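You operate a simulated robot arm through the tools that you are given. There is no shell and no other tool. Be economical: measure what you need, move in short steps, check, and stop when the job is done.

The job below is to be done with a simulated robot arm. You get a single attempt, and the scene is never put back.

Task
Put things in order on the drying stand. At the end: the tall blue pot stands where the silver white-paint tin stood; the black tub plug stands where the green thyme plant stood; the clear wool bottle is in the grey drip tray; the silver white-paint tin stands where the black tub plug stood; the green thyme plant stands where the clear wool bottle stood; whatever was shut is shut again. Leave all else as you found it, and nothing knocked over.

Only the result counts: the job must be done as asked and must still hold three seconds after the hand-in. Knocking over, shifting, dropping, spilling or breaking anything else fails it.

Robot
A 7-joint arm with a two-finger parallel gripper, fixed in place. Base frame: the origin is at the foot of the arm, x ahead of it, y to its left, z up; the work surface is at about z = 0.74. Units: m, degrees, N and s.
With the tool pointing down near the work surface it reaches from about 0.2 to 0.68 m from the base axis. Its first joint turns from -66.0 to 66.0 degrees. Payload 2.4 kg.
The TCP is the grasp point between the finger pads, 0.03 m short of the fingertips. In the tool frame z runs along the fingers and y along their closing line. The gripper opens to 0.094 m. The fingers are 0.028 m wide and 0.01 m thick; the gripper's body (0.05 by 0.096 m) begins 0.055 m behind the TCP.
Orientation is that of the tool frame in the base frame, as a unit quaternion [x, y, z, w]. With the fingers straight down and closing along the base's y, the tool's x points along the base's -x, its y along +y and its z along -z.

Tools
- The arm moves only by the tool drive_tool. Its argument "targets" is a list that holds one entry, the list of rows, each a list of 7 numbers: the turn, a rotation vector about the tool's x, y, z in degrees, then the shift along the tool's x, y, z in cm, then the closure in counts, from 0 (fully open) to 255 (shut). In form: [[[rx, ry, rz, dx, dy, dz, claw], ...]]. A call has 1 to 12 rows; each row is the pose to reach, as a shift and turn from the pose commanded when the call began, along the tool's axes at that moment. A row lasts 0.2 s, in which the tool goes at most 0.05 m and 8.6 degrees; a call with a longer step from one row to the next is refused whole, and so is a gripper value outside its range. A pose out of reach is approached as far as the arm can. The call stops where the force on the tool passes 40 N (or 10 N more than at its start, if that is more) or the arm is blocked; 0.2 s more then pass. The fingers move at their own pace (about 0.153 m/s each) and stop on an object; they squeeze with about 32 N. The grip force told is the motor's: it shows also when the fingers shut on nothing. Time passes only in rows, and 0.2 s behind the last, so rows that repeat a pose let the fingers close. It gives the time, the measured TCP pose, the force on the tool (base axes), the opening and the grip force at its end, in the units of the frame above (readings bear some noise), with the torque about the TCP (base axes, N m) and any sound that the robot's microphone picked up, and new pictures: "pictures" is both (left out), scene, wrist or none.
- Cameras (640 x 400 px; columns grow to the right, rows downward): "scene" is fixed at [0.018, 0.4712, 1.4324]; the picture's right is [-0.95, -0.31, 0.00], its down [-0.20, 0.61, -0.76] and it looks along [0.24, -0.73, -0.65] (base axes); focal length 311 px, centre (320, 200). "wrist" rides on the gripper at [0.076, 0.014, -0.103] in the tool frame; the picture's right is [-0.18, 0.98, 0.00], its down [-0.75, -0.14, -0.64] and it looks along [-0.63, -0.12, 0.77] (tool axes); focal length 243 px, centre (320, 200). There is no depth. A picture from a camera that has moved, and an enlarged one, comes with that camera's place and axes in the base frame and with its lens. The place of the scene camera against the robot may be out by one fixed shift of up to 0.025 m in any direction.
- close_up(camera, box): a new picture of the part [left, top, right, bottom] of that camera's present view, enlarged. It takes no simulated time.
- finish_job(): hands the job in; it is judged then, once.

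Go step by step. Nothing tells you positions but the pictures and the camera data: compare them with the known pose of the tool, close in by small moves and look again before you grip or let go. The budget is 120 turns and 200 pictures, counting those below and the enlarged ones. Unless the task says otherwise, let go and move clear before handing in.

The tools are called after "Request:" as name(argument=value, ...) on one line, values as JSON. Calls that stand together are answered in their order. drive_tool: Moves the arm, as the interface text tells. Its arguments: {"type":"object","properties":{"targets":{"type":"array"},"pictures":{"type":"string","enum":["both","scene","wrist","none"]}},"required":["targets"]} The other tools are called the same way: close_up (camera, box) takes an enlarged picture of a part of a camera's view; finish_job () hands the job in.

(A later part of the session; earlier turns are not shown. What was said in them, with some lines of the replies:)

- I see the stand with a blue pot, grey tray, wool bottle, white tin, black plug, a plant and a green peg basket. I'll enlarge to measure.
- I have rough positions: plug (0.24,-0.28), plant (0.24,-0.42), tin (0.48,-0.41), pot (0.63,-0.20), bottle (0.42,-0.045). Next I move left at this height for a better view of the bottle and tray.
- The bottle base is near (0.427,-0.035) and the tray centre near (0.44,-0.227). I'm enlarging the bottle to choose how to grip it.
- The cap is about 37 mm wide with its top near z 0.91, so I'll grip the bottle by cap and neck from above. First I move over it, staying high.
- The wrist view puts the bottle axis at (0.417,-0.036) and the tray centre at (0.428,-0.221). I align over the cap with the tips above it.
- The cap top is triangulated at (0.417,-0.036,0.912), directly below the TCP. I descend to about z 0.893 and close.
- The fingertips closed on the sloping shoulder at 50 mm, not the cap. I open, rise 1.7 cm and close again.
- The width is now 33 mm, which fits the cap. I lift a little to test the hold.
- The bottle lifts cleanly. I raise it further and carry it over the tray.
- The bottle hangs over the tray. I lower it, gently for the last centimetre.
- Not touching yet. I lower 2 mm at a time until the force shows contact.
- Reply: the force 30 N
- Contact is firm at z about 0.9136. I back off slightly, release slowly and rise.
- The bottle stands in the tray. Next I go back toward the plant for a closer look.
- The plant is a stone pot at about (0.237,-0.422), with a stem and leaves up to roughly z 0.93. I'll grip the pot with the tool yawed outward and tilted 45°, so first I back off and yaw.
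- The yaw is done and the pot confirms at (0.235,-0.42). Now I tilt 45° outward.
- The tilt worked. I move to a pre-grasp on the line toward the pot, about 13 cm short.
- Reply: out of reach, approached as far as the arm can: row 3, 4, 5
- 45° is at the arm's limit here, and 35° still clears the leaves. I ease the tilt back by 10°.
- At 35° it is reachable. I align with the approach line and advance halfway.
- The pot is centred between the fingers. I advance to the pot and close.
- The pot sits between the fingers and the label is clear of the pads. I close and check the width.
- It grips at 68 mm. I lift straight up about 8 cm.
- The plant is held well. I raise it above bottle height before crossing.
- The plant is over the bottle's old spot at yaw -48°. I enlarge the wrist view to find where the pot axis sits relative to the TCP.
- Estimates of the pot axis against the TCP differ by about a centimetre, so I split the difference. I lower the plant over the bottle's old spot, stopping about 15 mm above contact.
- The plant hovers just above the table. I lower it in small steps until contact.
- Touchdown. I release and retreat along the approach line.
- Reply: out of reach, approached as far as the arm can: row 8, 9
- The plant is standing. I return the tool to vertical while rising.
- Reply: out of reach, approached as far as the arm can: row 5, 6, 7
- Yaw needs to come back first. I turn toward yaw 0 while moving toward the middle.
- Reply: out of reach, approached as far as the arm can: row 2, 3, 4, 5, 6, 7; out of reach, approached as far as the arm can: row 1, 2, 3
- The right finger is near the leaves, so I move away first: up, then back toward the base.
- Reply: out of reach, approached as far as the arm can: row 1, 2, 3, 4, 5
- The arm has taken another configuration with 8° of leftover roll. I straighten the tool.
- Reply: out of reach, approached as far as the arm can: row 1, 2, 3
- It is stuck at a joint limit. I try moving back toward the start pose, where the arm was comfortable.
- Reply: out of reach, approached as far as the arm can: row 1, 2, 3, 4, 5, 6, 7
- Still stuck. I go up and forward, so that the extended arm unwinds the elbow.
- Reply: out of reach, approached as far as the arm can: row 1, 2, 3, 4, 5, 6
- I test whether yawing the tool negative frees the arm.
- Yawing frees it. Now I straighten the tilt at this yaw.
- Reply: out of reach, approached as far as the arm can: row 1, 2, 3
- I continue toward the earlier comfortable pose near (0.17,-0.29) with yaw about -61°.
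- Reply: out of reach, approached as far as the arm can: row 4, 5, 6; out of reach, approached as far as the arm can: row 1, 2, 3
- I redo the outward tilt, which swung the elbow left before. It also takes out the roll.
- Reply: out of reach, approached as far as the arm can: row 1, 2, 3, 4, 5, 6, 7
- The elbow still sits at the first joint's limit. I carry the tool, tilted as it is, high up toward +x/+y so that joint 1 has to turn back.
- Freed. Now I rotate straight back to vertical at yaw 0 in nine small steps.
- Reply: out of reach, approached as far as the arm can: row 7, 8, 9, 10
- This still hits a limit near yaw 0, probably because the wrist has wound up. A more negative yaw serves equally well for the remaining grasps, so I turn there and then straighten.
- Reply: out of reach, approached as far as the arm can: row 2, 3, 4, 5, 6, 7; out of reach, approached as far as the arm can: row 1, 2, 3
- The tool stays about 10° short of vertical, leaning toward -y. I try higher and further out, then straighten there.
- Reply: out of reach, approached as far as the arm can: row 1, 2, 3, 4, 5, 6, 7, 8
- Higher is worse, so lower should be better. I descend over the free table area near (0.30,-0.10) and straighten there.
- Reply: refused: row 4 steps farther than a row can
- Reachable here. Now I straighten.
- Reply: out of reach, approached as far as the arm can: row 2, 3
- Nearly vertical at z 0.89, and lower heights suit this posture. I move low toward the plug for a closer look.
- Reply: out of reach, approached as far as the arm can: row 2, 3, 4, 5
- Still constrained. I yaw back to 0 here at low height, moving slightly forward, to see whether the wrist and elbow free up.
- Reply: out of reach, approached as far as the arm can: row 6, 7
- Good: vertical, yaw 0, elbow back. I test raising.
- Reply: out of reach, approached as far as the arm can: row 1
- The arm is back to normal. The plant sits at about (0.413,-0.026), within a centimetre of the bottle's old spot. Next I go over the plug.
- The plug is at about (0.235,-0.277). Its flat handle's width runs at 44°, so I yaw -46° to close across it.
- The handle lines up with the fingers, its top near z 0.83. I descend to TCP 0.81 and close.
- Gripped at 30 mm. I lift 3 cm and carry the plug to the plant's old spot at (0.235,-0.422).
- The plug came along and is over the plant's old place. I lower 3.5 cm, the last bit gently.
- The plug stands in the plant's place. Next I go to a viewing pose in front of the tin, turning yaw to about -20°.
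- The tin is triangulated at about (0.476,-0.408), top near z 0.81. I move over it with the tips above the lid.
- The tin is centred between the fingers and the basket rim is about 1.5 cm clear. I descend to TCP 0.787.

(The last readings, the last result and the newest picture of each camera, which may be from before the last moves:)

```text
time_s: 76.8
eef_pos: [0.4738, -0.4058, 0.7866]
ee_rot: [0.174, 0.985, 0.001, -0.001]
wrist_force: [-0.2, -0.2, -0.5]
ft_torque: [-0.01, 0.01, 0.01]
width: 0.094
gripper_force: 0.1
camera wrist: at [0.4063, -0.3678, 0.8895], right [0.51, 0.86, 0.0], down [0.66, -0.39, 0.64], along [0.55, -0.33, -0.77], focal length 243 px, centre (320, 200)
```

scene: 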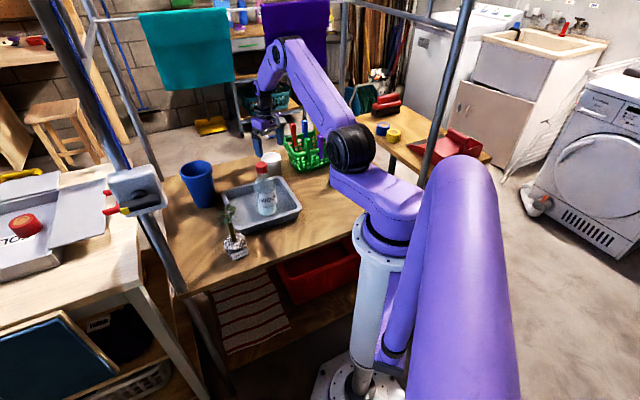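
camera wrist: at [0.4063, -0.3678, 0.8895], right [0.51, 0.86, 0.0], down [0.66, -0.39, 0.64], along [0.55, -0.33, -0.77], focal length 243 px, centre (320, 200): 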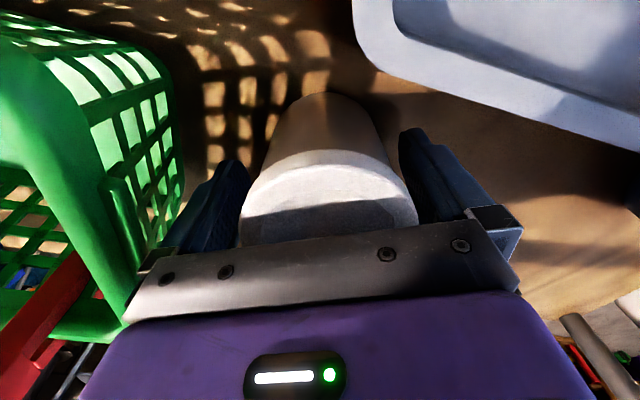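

No contact so far. I close on the tin.

Request:
drive_tool(targets=[[[0, 0, 0, 0, 0, 0, 60], [0, 0, 0, 0, 0, 0, 255], [0, 0, 0, 0, 0, 0, 255], [0, 0, 0, 0, 0, -1, 255], [0, 0, 0, 0, 0, -2, 255], [0, 0, 0, 0, 0, -2, 255]]], pictures="wrist")

```text
time_s: 78.2
eef_pos: [0.4735, -0.4054, 0.8061]
ee_rot: [0.175, 0.985, 0.0, -0.001]
wrist_force: [0.3, -0.4, -1.7]
ft_torque: [-0.01, 0.05, -0.01]
width: 0.0714
gripper_force: 32.0
camera wrist: at [0.406, -0.3664, 0.9096], right [0.51, 0.86, 0.0], down [0.66, -0.39, 0.64], along [0.55, -0.33, -0.77], focal length 243 px, centre (320, 200)
```

wrist: 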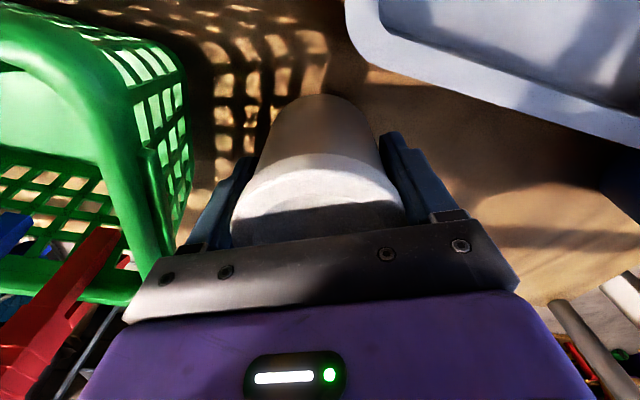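

The tin is held at 71 mm. I raise it clear of the rims and carry it to the plug's old spot.

Request:
drive_tool(targets=[[[0, 0, 0, 0, 0, -4, 255], [0, 0, 0, 0, 0, -8, 255], [0, 0, 0, 0, 0, -9.5, 255], [0, 0, 0, 4, 0.6, -9.5, 255], [0, 0, 0, 8, 1.2, -9.5, 255], [0, 0, 0, 12, 1.7, -9.5, 255], [0, 0, 0, 16, 2.3, -9.5, 255], [0, 0, 0, 20, 2.9, -9.5, 255], [0, 0, 0, 24, 3.5, -9.5, 255], [0, 0, 0, 27.2, 3.9, -9.5, 255], [0, 0, 0, 27.2, 3.9, -9.5, 255]]], pictures="both")

```text
time_s: 80.6
eef_pos: [0.2305, -0.2766, 0.9006]
ee_rot: [0.175, 0.985, 0.001, -0.001]
wrist_force: [0.3, 0.1, -1.7]
ft_torque: [-0.01, 0.0, -0.01]
width: 0.0708
gripper_force: 31.9
camera wrist: at [0.1633, -0.2381, 1.0037], right [0.51, 0.86, 0.0], down [0.66, -0.39, 0.64], along [0.55, -0.33, -0.77], focal length 243 px, centre (320, 200)
```

scene: 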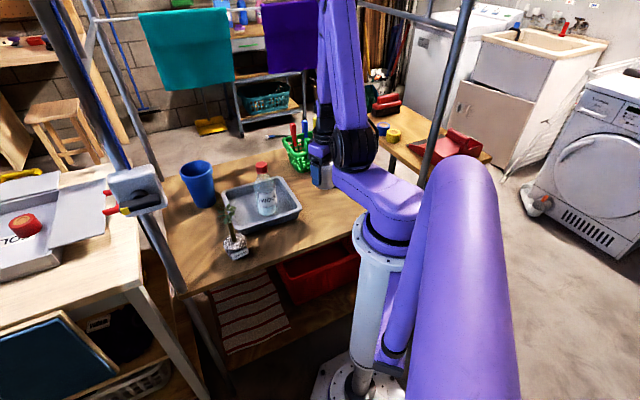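
wrist: 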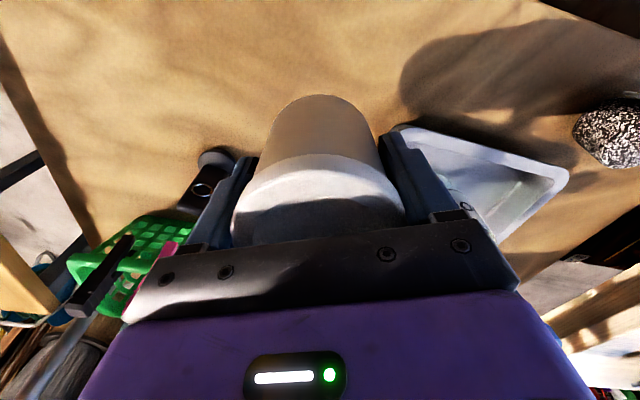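

The tin is over the plug's old spot. I lower it, slowing near the table.

Request:
drive_tool(targets=[[[0, 0, 0, 0, 0, 4, 255], [0, 0, 0, 0, 0, 8, 255], [0, 0, 0, 0, 0, 10.5, 255], [0, 0, 0, 0, 0, 11.1, 255], [0, 0, 0, 0, 0, 11.4, 255], [0, 0, 0, 0, 0, 11.4, 255]]], pictures="none")

```text
time_s: 82.0
eef_pos: [0.2317, -0.2764, 0.7884]
ee_rot: [0.175, 0.985, 0.001, 0.0]
wrist_force: [-0.5, -0.5, -1.7]
ft_torque: [-0.03, 0.03, -0.01]
width: 0.0712
gripper_force: 31.5
heard: snap
```

I heard a snap, so I look before doing anything else.

Request:
drive_tool(targets=[[[0, 0, 0, 0, 0, 0, 255]]], pictures="both")

Request:
close_up(camera="scene", box=[160, 110, 400, 260])

Request:
close_up(camera="wrist", box=[180, 50, 460, 260])

```text
time_s: 82.4
eef_pos: [0.2316, -0.2753, 0.7886]
ee_rot: [0.174, 0.985, 0.0, -0.002]
wrist_force: [0.2, 0.1, -3.1]
ft_torque: [-0.02, 0.0, 0.01]
width: 0.0713
gripper_force: 31.8
camera wrist: at [0.1646, -0.2369, 0.8916], right [0.51, 0.86, 0.0], down [0.66, -0.39, 0.64], along [0.55, -0.33, -0.77], focal length 243 px, centre (320, 200)
```

scene: 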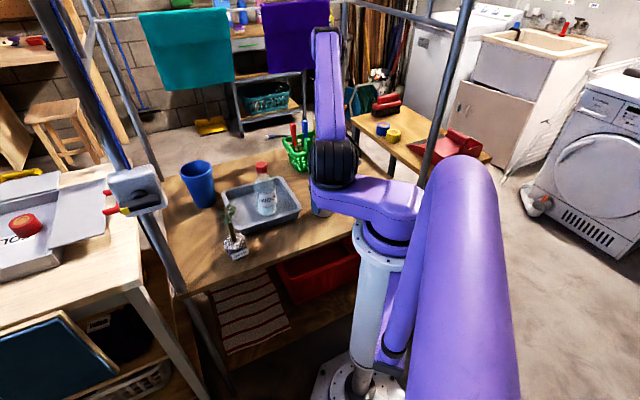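
wrist: 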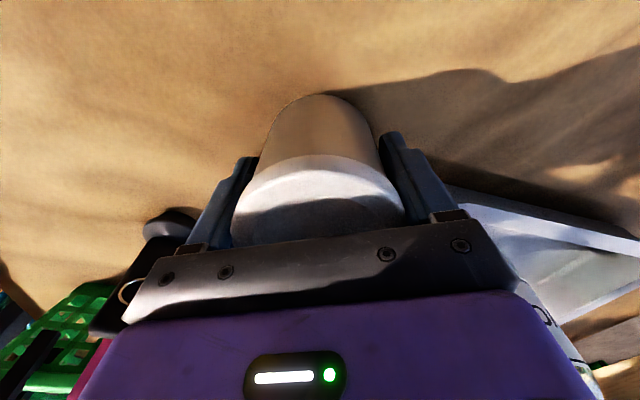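

```text
2.67 times, centred on (280, 185) of scene
camera zoom: at [0.018, 0.4712, 1.4324], right [-0.95, -0.31, 0.0], down [-0.2, 0.61, -0.76], along [0.24, -0.73, -0.65], focal length 830 px, centre (427, 240)
```

zoom: 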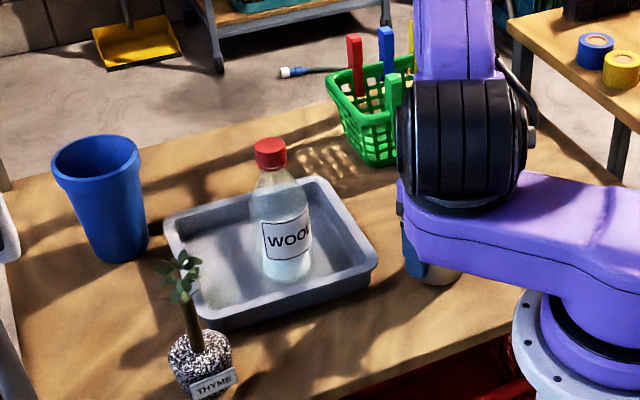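

```text
1.90 times, centred on (320, 155) of wrist
camera zoom: at [0.1646, -0.2369, 0.8916], right [0.51, 0.86, 0.0], down [0.66, -0.39, 0.64], along [0.55, -0.33, -0.77], focal length 462 px, centre (320, 286)
```

zoom: 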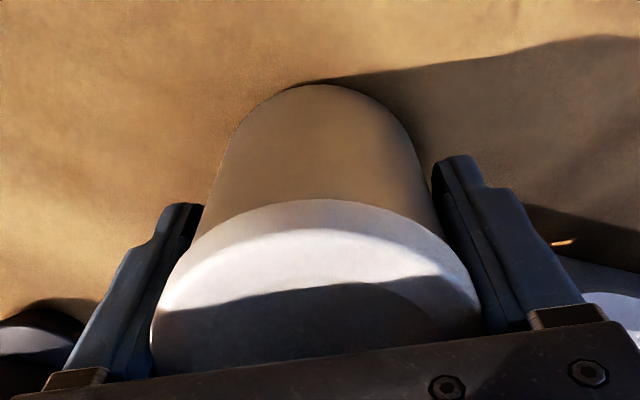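

Nothing looks damaged, and the tin and its lid are intact. I lower the last millimetres to contact.

Request:
drive_tool(targets=[[[0, 0, 0, 0, 0, 0.1, 255], [0, 0, 0, 0, 0, 0.2, 255], [0, 0, 0, 0, 0, 0.2, 255]]], pictures="none")

```text
time_s: 83.2
eef_pos: [0.2306, -0.2765, 0.787]
ee_rot: [0.175, 0.984, -0.001, -0.001]
wrist_force: [-0.7, 0.5, -1.4]
ft_torque: [-0.02, -0.02, 0.01]
width: 0.071
gripper_force: 31.7
```

Request:
drive_tool(targets=[[[0, 0, 0, 0, 0, 0.1, 255], [0, 0, 0, 0, 0, 0.2, 255], [0, 0, 0, 0, 0, 0.2, 255]]], pictures="none")

```text
time_s: 84.0
eef_pos: [0.2314, -0.2775, 0.7851]
ee_rot: [0.175, 0.984, 0.0, 0.0]
wrist_force: [-5.0, 3.6, 21.0]
ft_torque: [-0.38, -0.21, -0.15]
width: 0.071
gripper_force: 31.5
```

Contact. I release and rise.

Request:
drive_tool(targets=[[[0, 0, 0, 0, 0, -0.1, 255], [0, 0, 0, 0, 0, -0.1, 30], [0, 0, 0, 0, 0, -0.1, 0], [0, 0, 0, 0, 0, -0.1, 0], [0, 0, 0, 0, 0, -4, 0], [0, 0, 0, 0, 0, -8, 0], [0, 0, 0, 0, 0, -12, 0], [0, 0, 0, 0, 0, -16, 0], [0, 0, 0, 0, 0, -19, 0], [0, 0, 0, 0, 0, -19, 0]]], pictures="both")

Request:
close_up(camera="scene", box=[160, 110, 400, 260])

```text
time_s: 86.2
eef_pos: [0.2346, -0.2772, 0.9724]
ee_rot: [0.175, 0.985, 0.0, -0.001]
wrist_force: [0.3, 0.4, -0.6]
ft_torque: [-0.01, 0.0, 0.0]
width: 0.0939
gripper_force: 0.1
heard: snap
camera wrist: at [0.1678, -0.2378, 1.0762], right [0.51, 0.86, 0.0], down [0.66, -0.39, 0.64], along [0.55, -0.33, -0.77], focal length 243 px, centre (320, 200)
```

scene: 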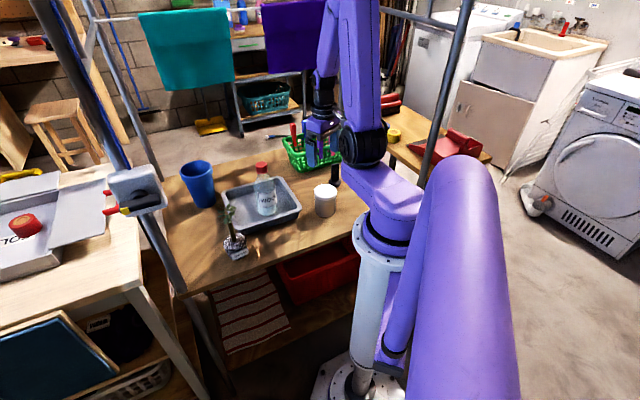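
wrist: 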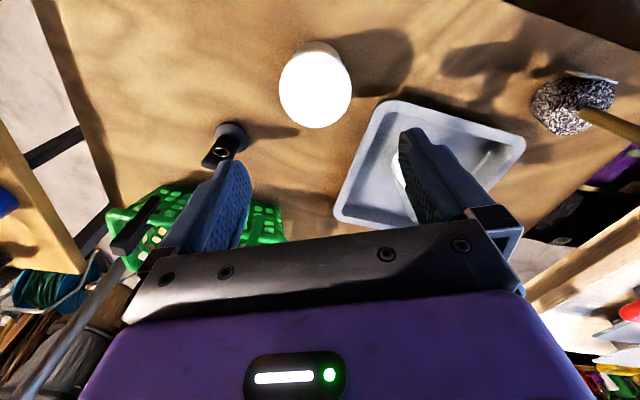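

```text
2.67 times, centred on (280, 185) of scene
camera zoom: at [0.018, 0.4712, 1.4324], right [-0.95, -0.31, 0.0], down [-0.2, 0.61, -0.76], along [0.24, -0.73, -0.65], focal length 830 px, centre (427, 240)
```

zoom: 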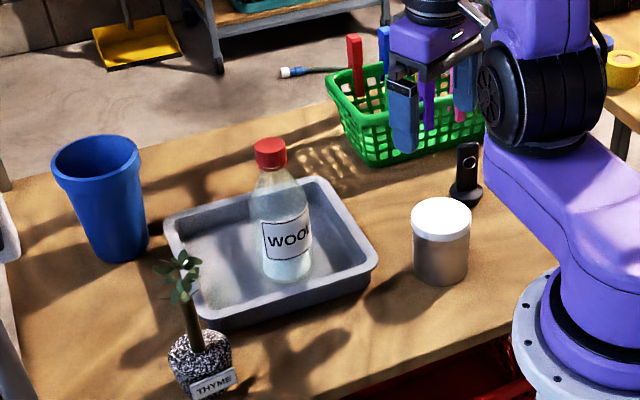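

All objects stand, and the tin is in the plug's place. Now I go to a view over the blue pot.

Request:
drive_tool(targets=[[[0, 0, 0, -1, 1, -4, 0], [0, 0, 0, -4, 4, -6, 0], [0, 0, 0, -7, 7, -7, 0], [0, 0, 0, -10, 10, -8, 0], [0, 0, 0, -13, 13, -8, 0], [0, 0, 0, -16, 16, -8, 0], [0, 0, 0, -19, 19, -8, 0], [0, 0, 0, -20.6, 21, -8, 0], [0, 0, 0, -20.6, 21, -8, 0]]], pictures="both")

```text
time_s: 88.2
eef_pos: [0.4994, -0.1489, 1.0556]
ee_rot: [0.175, 0.985, 0.0, -0.001]
wrist_force: [0.4, -0.5, -0.6]
ft_torque: [0.0, -0.02, -0.02]
width: 0.0939
gripper_force: 0.0
camera wrist: at [0.4325, -0.1101, 1.1582], right [0.51, 0.86, 0.0], down [0.66, -0.39, 0.64], along [0.55, -0.33, -0.77], focal length 243 px, centre (320, 200)
```

scene: 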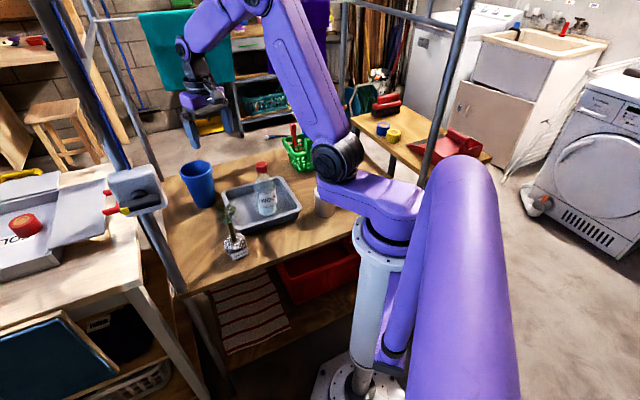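
wrist: 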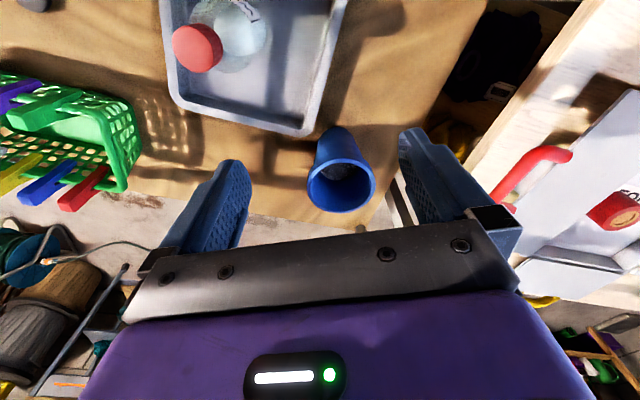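

The pot's rim centre is about (0.629,-0.190), rim z about 0.87 and near 10 cm across, too wide to span. I'll pinch the rim wall on its near-left side with yaw +28°, so I turn and move over that point.

Request:
drive_tool(targets=[[[0, 0, -8, -1.5, 0.6, 0, 0], [0, 0, -16, -3, 1.2, 0, 0], [0, 0, -24, -5, 1.9, 2, 0], [0, 0, -32, -7, 2.6, 4, 0], [0, 0, -40, -9, 3.3, 6, 0], [0, 0, -48, -10, 3.85, 8, 0], [0, 0, -48, -10, 3.85, 8, 110], [0, 0, -48, -10, 3.85, 8, 110]]], pictures="both")

Request:
close_up(camera="scene", box=[150, 100, 270, 220])

```text
time_s: 90.0
eef_pos: [0.605, -0.1468, 0.9759]
ee_rot: [-0.241, 0.971, 0.0, -0.001]
wrist_force: [0.6, 0.1, 0.4]
ft_torque: [-0.01, 0.0, -0.04]
width: 0.0536
gripper_force: 0.0
camera wrist: at [0.531, -0.1698, 1.0781], right [-0.3, 0.95, 0.0], down [0.73, 0.23, 0.64], along [0.61, 0.19, -0.77], focal length 243 px, centre (320, 200)
```

scene: 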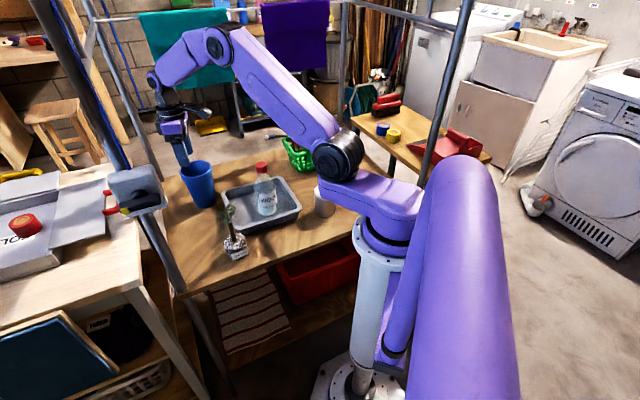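
wrist: 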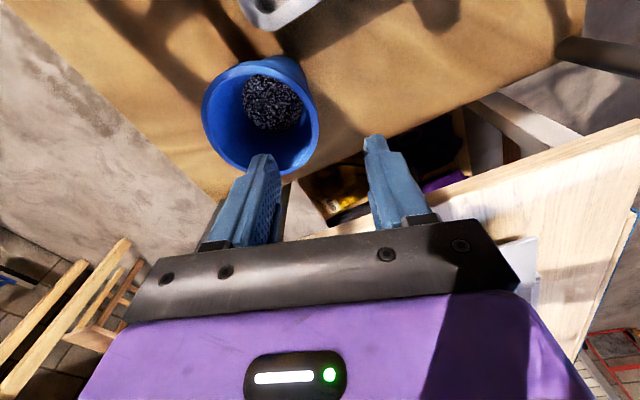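

```text
3.33 times, centred on (210, 160) of scene
camera zoom: at [0.018, 0.4712, 1.4324], right [-0.95, -0.31, 0.0], down [-0.2, 0.61, -0.76], along [0.24, -0.73, -0.65], focal length 1038 px, centre (687, 333)
```

zoom: 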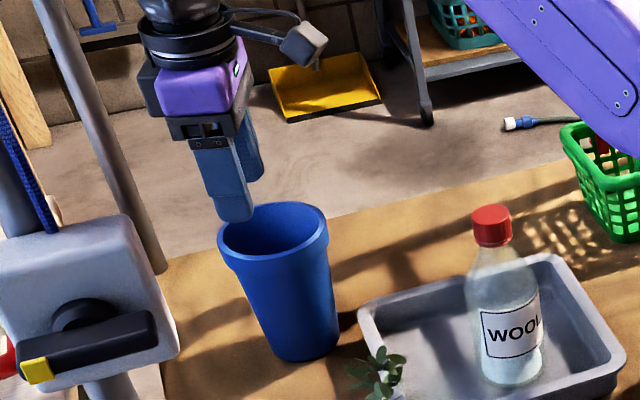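

The rim's right edge lines up with the middle of the fingers. The pot holds gravel, so it must stay upright. I descend partway and check.

Request:
drive_tool(targets=[[[0, 0, 0, 0.4, -0.1, 2, 110], [0, 0, 0, 0.4, -0.1, 4, 110], [0, 0, 0, 0.4, -0.1, 6.5, 110], [0, 0, 0, 0.4, -0.1, 6.5, 110]]], pictures="wrist")

Request:
close_up(camera="scene", box=[150, 100, 270, 220])

```text
time_s: 91.0
eef_pos: [0.6009, -0.1498, 0.9103]
ee_rot: [-0.241, 0.97, 0.001, -0.001]
wrist_force: [0.6, -0.6, 0.5]
ft_torque: [-0.03, 0.0, 0.04]
width: 0.0537
gripper_force: 0.0
camera wrist: at [0.5259, -0.1737, 1.0125], right [-0.3, 0.95, 0.0], down [0.73, 0.23, 0.64], along [0.61, 0.19, -0.77], focal length 243 px, centre (320, 200)
```

wrist: 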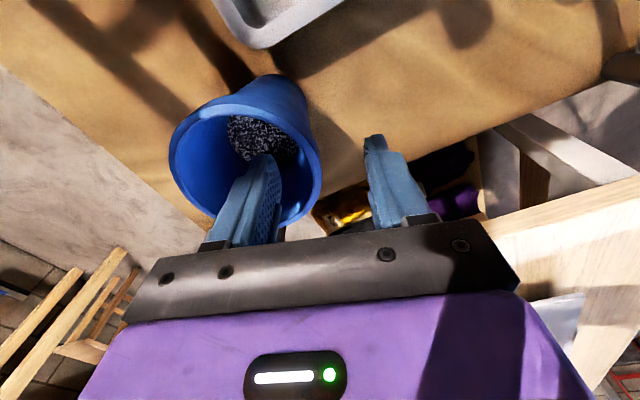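

```text
3.33 times, centred on (210, 160) of scene
camera zoom: at [0.018, 0.4712, 1.4324], right [-0.95, -0.31, 0.0], down [-0.2, 0.61, -0.76], along [0.24, -0.73, -0.65], focal length 1038 px, centre (687, 333)
```

zoom: 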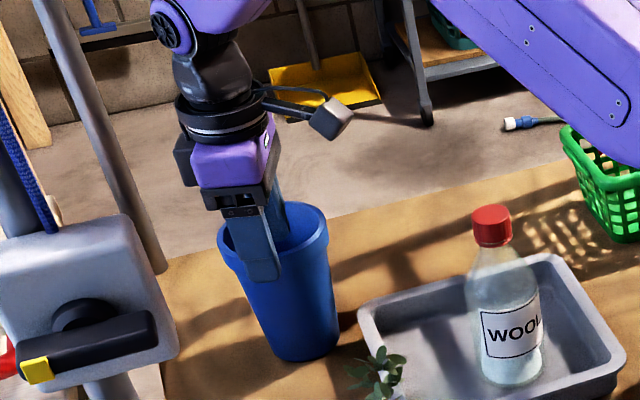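

The rim sits mid-way between the fingers. I descend to TCP about 0.864 and close slowly.

Request:
drive_tool(targets=[[[0, 0, 0, 0.3, 0, 1.5, 110], [0, 0, 0, 0.3, 0, 3, 110], [0, 0, 0, 0.3, 0, 4.6, 110], [0, 0, 0, 0.3, 0, 4.6, 110]]], pictures="wrist")

```text
time_s: 92.0
eef_pos: [0.5976, -0.1516, 0.8636]
ee_rot: [-0.241, 0.971, 0.001, -0.001]
wrist_force: [0.2, -0.3, -0.5]
ft_torque: [0.0, -0.01, -0.02]
width: 0.0536
gripper_force: 0.0
camera wrist: at [0.5231, -0.1758, 0.9667], right [-0.3, 0.95, 0.0], down [0.73, 0.23, 0.64], along [0.61, 0.19, -0.77], focal length 243 px, centre (320, 200)
```

wrist: 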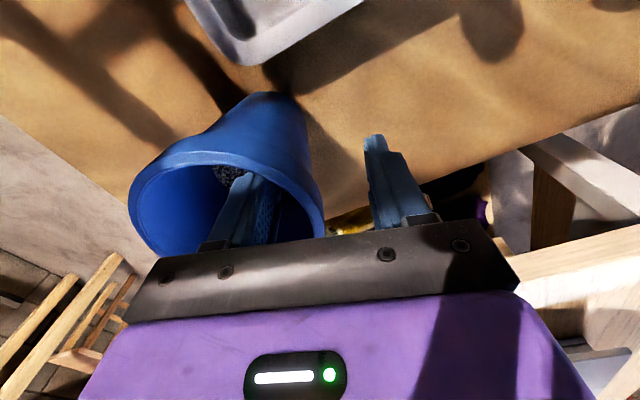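

Request:
drive_tool(targets=[[[0, 0, 0, 0, 0, 0, 180], [0, 0, 0, 0, 0, 0, 220], [0, 0, 0, 0, 0, 0, 255], [0, 0, 0, 0, 0, 0, 255], [0, 0, 0, 0, 0, 0, 255]]], pictures="wrist")

Request:
close_up(camera="scene", box=[150, 100, 270, 220])

```text
time_s: 93.2
eef_pos: [0.5992, -0.1533, 0.8642]
ee_rot: [-0.241, 0.971, 0.0, 0.001]
wrist_force: [2.6, -3.3, 14.1]
ft_torque: [-1.42, -0.78, 0.1]
width: 0.0099
gripper_force: 31.9
camera wrist: at [0.5237, -0.1762, 0.9678], right [-0.3, 0.95, 0.0], down [0.73, 0.23, 0.64], along [0.61, 0.19, -0.77], focal length 243 px, centre (320, 200)
```

wrist: 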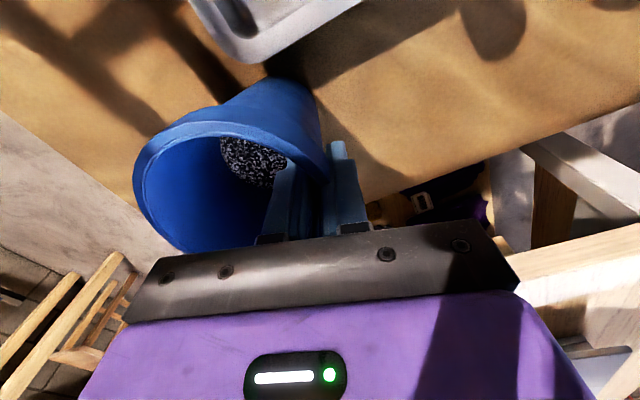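

```text
3.33 times, centred on (210, 160) of scene
camera zoom: at [0.0178, 0.4712, 1.4323], right [-0.95, -0.31, 0.0], down [-0.2, 0.61, -0.76], along [0.24, -0.73, -0.65], focal length 1038 px, centre (687, 333)
```

zoom: 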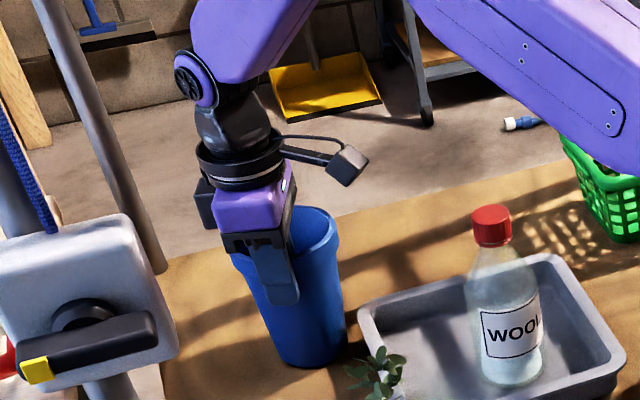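

Closing made the sloped wall align with the upright pads, so the pot leaned about 7°. I rotate the gripper by the taper angle, in small steps, to level it.

Request:
drive_tool(targets=[[[2, 0, 0, 0, 0, 0, 255], [4, 0, 0, 0, 0, 0, 255], [6, 0, 0, 0, 0, 0, 255], [6, 0, 0, 0, 0, 0, 255]]], pictures="wrist")

Request:
close_up(camera="scene", box=[150, 100, 270, 220])

```text
time_s: 94.2
eef_pos: [0.5973, -0.1515, 0.8629]
ee_rot: [-0.241, 0.969, -0.05, 0.011]
wrist_force: [-1.5, 3.3, 8.0]
ft_torque: [0.3, 0.25, -0.05]
width: 0.0086
gripper_force: 31.7
camera wrist: at [0.518, -0.1664, 0.9642], right [-0.29, 0.95, -0.1], down [0.7, 0.29, 0.65], along [0.65, 0.12, -0.75], focal length 243 px, centre (320, 200)
```

wrist: 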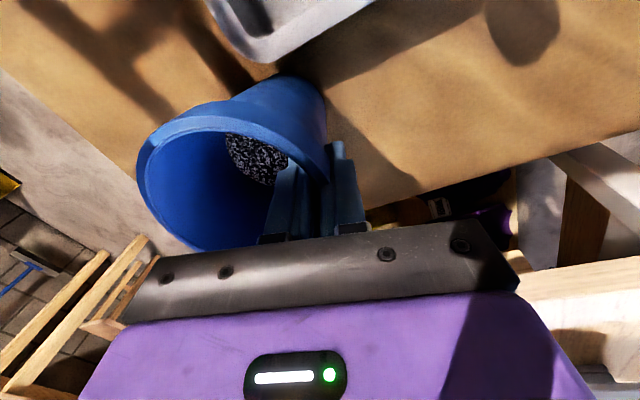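

```text
3.33 times, centred on (210, 160) of scene
camera zoom: at [0.0178, 0.4713, 1.4323], right [-0.95, -0.31, 0.0], down [-0.2, 0.61, -0.76], along [0.24, -0.73, -0.64], focal length 1038 px, centre (687, 333)
```

zoom: 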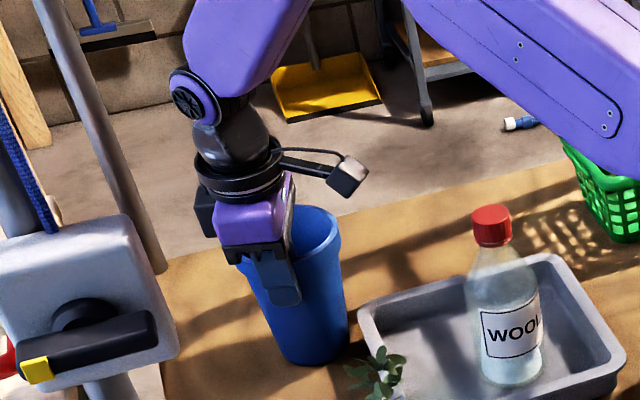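

Torque is near zero, so the pot is level again. I lift a little and check.

Request:
drive_tool(targets=[[[0, 0, 0, 0, -0.1, -1, 255], [0, 0, 0, 0, -0.26, -2.5, 255], [0, 0, 0, 0, -0.42, -4, 255], [0, 0, 0, 0, -0.42, -4, 255]]], pictures="wrist")

Request:
close_up(camera="scene", box=[150, 100, 270, 220])

```text
time_s: 95.2
eef_pos: [0.597, -0.1516, 0.9029]
ee_rot: [-0.241, 0.969, -0.05, 0.011]
wrist_force: [0.5, -0.1, -0.8]
ft_torque: [0.04, -0.02, 0.02]
width: 0.0084
gripper_force: 32.4
camera wrist: at [0.5181, -0.1665, 1.0042], right [-0.29, 0.95, -0.1], down [0.7, 0.29, 0.65], along [0.65, 0.12, -0.75], focal length 243 px, centre (320, 200)
```

wrist: 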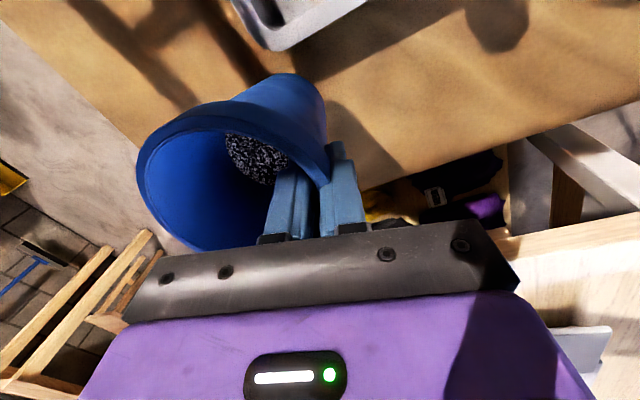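

```text
3.33 times, centred on (210, 160) of scene
camera zoom: at [0.018, 0.4712, 1.4324], right [-0.95, -0.31, 0.0], down [-0.2, 0.61, -0.76], along [0.24, -0.73, -0.65], focal length 1038 px, centre (687, 333)
```

zoom: 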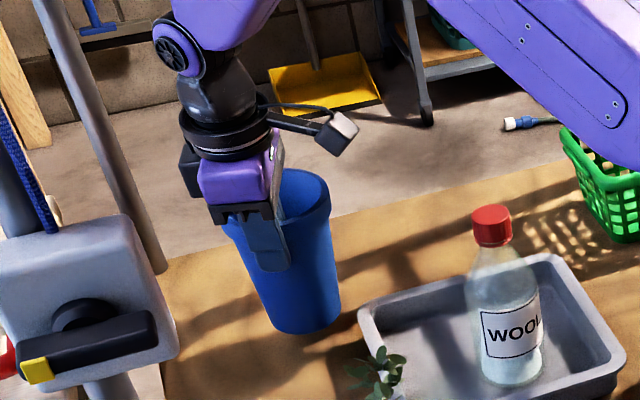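

The pot hangs level and light. I raise it a bit more and carry it to the tin's old spot.

Request:
drive_tool(targets=[[[0, 0, 0, 0, -0.2, -1.5, 255], [0, 0, 0, 0, -0.3, -3, 255], [0, 0, 0, 3.3, -2, -2.8, 255], [0, 0, 0, 6.6, -3.7, -2.6, 255], [0, 0, 0, 9.9, -5.4, -2.5, 255], [0, 0, 0, 13.2, -7, -2.3, 255], [0, 0, 0, 16.5, -8.7, -2.1, 255], [0, 0, 0, 19.8, -10.4, -1.9, 255], [0, 0, 0, 22.8, -11.9, -1.8, 255], [0, 0, 0, 22.8, -11.9, -1.8, 255]]], pictures="both")

Request:
close_up(camera="scene", box=[200, 100, 350, 220])

```text
time_s: 97.4
eef_pos: [0.4551, -0.3624, 0.9392]
ee_rot: [-0.241, 0.969, -0.05, 0.012]
wrist_force: [0.2, -0.7, -0.6]
ft_torque: [0.01, 0.01, 0.0]
width: 0.0082
gripper_force: 31.9
camera wrist: at [0.3755, -0.3761, 1.039], right [-0.3, 0.95, -0.1], down [0.7, 0.29, 0.65], along [0.65, 0.12, -0.75], focal length 243 px, centre (320, 200)
```

scene: 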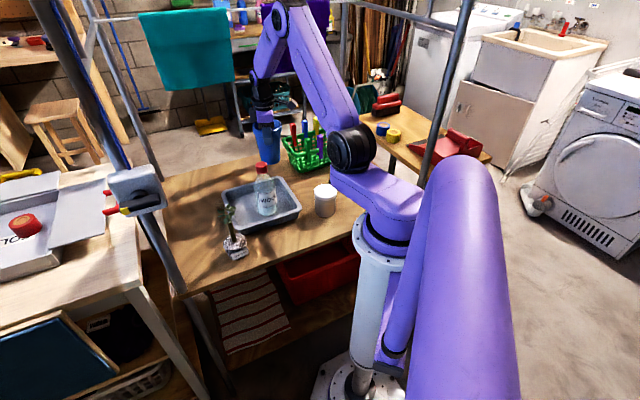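
wrist: 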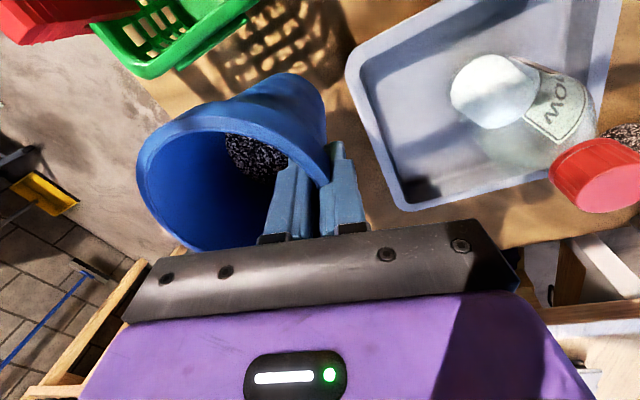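

```text
3.33 times, centred on (275, 160) of scene
camera zoom: at [0.018, 0.4711, 1.4324], right [-0.95, -0.31, 0.0], down [-0.2, 0.61, -0.76], along [0.24, -0.73, -0.65], focal length 1038 px, centre (470, 333)
```

zoom: 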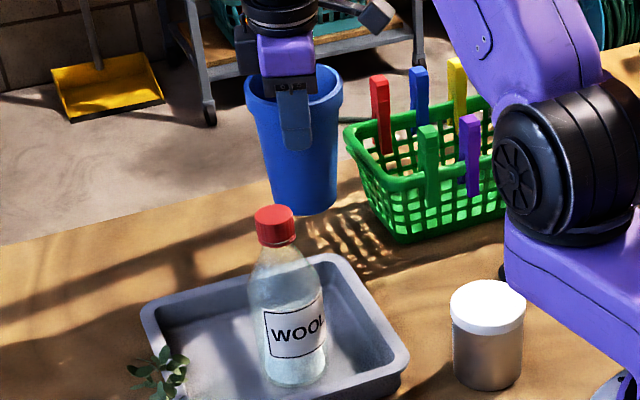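

The pot is over the tin's old spot, clear of the basket. I lower, slowing at the end.

Request:
drive_tool(targets=[[[0, 0, 0, 0.4, 0.5, 3, 255], [0, 0, 0, 0.4, 0.75, 5.5, 255], [0, 0, 0, 0.4, 0.87, 6.6, 255], [0, 0, 0, 0.4, 0.93, 7.1, 255], [0, 0, 0, 0.4, 0.93, 7.1, 255]]], pictures="both")

Request:
close_up(camera="scene", box=[200, 100, 350, 220])

```text
time_s: 98.6
eef_pos: [0.45, -0.363, 0.864]
ee_rot: [-0.241, 0.969, -0.051, 0.012]
wrist_force: [-1.1, 1.7, 10.4]
ft_torque: [0.12, 0.26, 0.03]
width: 0.0082
gripper_force: 31.8
camera wrist: at [0.3701, -0.3767, 0.9639], right [-0.29, 0.95, -0.1], down [0.7, 0.29, 0.65], along [0.65, 0.12, -0.75], focal length 243 px, centre (320, 200)
```

scene: 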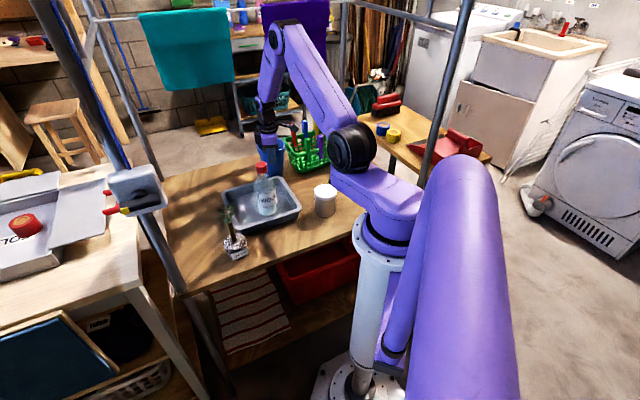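
wrist: 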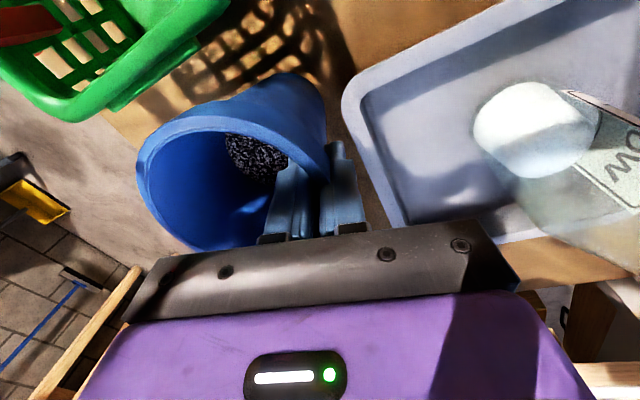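

```text
3.33 times, centred on (275, 160) of scene
camera zoom: at [0.0178, 0.4713, 1.4323], right [-0.95, -0.31, 0.0], down [-0.2, 0.61, -0.76], along [0.24, -0.73, -0.64], focal length 1038 px, centre (470, 333)
```

zoom: 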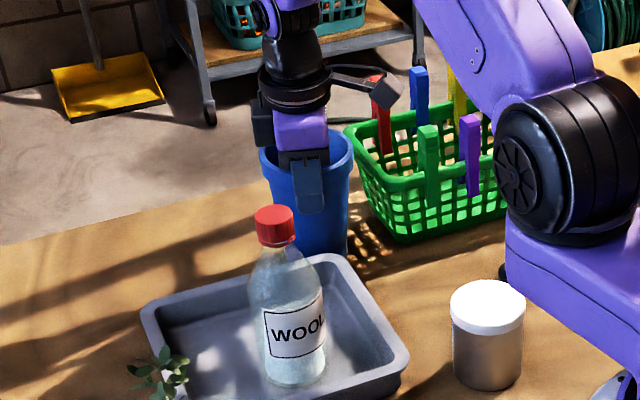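

Contact at 10 N with the pot level. I release gently and rise straight up.

Request:
drive_tool(targets=[[[0, 0, 0, 0, 0, 0, 225], [0, 0, 0, 0, 0, 0, 180], [0, 0, 0, 0, 0, 0, 120], [0, 0, 0, 0, 0, 0, 120], [0, 0, 0, 0, -0.2, -2, 120], [0, 0, 0, 0, -0.5, -5, 120], [0, 0, 0, 0, -0.9, -9, 120], [0, 0, 0, 0, -1.3, -13, 120], [0, 0, 0, 0, -1.3, -13, 120]]], pictures="both")

Request:
close_up(camera="scene", box=[160, 110, 400, 260])

```text
time_s: 100.6
eef_pos: [0.4479, -0.3612, 0.9943]
ee_rot: [-0.24, 0.969, -0.05, 0.012]
wrist_force: [0.0, 0.0, 0.2]
ft_torque: [0.01, 0.03, -0.04]
width: 0.0497
gripper_force: 0.2
camera wrist: at [0.3679, -0.3755, 1.0942], right [-0.29, 0.95, -0.1], down [0.7, 0.29, 0.65], along [0.65, 0.12, -0.75], focal length 243 px, centre (320, 200)
```

scene: 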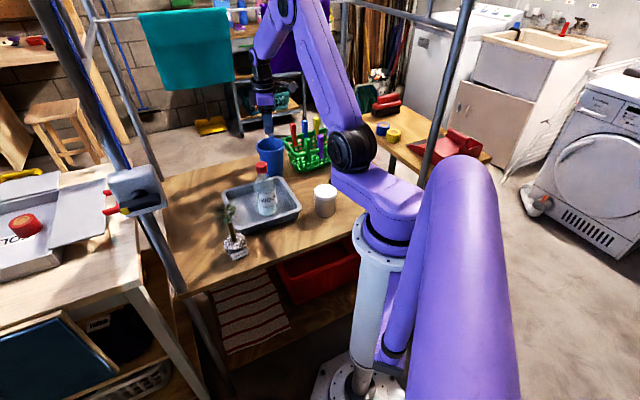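
wrist: 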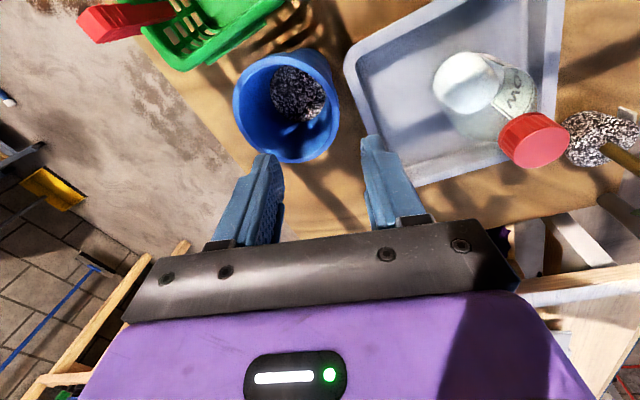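

```text
2.67 times, centred on (280, 185) of scene
camera zoom: at [0.018, 0.4712, 1.4324], right [-0.95, -0.31, 0.0], down [-0.2, 0.61, -0.76], along [0.24, -0.73, -0.65], focal length 830 px, centre (427, 240)
```

zoom: 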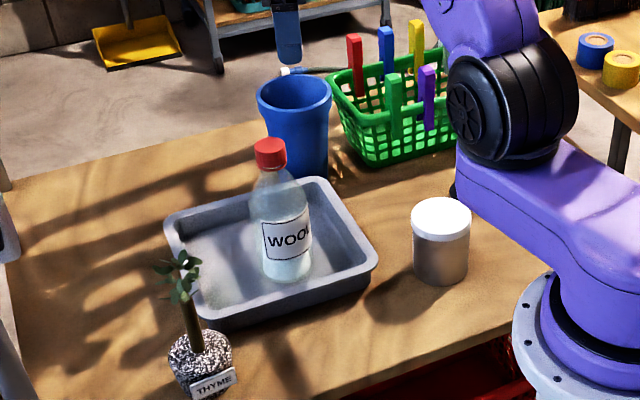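

The pot stands upright where the tin was. The elbow hides the plug, so I move the arm back clear and verify all objects.

Request:
drive_tool(targets=[[[-3, 0, 0, 1, 1, -3, 60], [-6, 0, 0, 3, 3, -4, 60], [-6, 0, 8, 5, 5.5, -4, 60], [-6, 0, 16, 7, 8, -4.3, 60], [-6, 0, 24, 9, 10.5, -4.6, 60], [-6, 0, 32, 11, 13, -4.8, 60], [-6, 0, 40, 13, 15, -4.8, 60], [-6, 0, 46, 14.8, 16.8, -4.8, 60], [-6, 0, 46, 14.8, 16.8, -4.8, 60]]], pictures="both")

Request:
close_up(camera="scene", box=[160, 110, 400, 260])

```text
time_s: 102.6
eef_pos: [0.2347, -0.2769, 1.0244]
ee_rot: [0.157, 0.987, 0.008, 0.017]
wrist_force: [1.0, 0.4, -0.7]
ft_torque: [0.0, 0.02, -0.01]
width: 0.0721
gripper_force: 0.0
camera wrist: at [0.1626, -0.2418, 1.1251], right [0.48, 0.88, 0.03], down [0.65, -0.38, 0.66], along [0.59, -0.3, -0.75], focal length 243 px, centre (320, 200)
```

scene: 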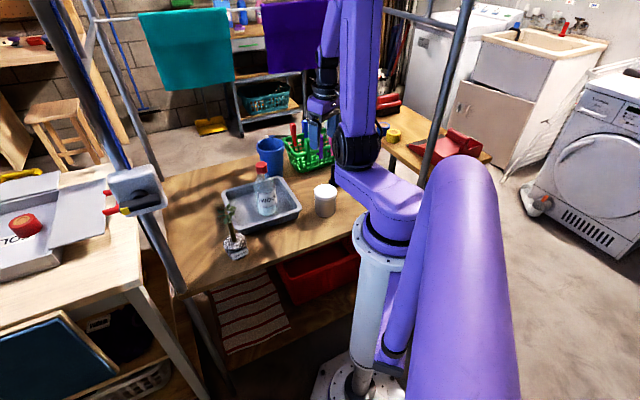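
wrist: 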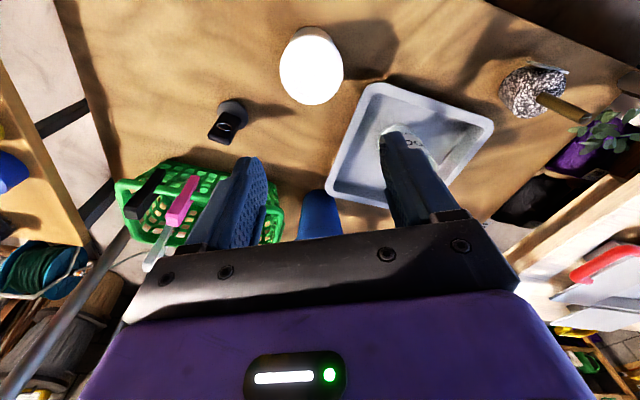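

```text
2.67 times, centred on (280, 185) of scene
camera zoom: at [0.018, 0.4712, 1.4324], right [-0.95, -0.31, 0.0], down [-0.2, 0.61, -0.76], along [0.24, -0.73, -0.65], focal length 830 px, centre (427, 240)
```

zoom: 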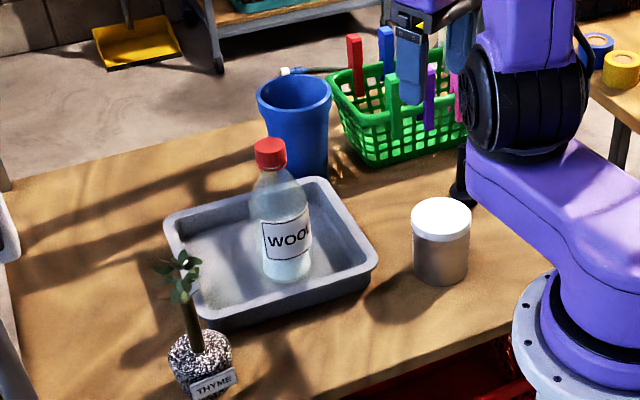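

All five objects stand upright in their places, the basket and tray are undisturbed, and the gripper is clear. I hand in.

Request:
finish_job()

```text
The job is handed in.
```

I've handed the job in: all five objects are standing where you asked, nothing was knocked over, and the gripper was clear of everything.

- **Accuracy:** by my estimates the thyme plant is about 1 to 1.5 cm off the wool bottle's old spot. The other items look within about a centimetre of theirs.
- **Shut items:** I opened nothing. The bottle's cap and the tin's lid looked closed throughout.
- **Unexplained sound:** the microphone picked up a snap twice, once while I was lowering the tin and once as I let go of it and backed away. The pictures showed no damage.
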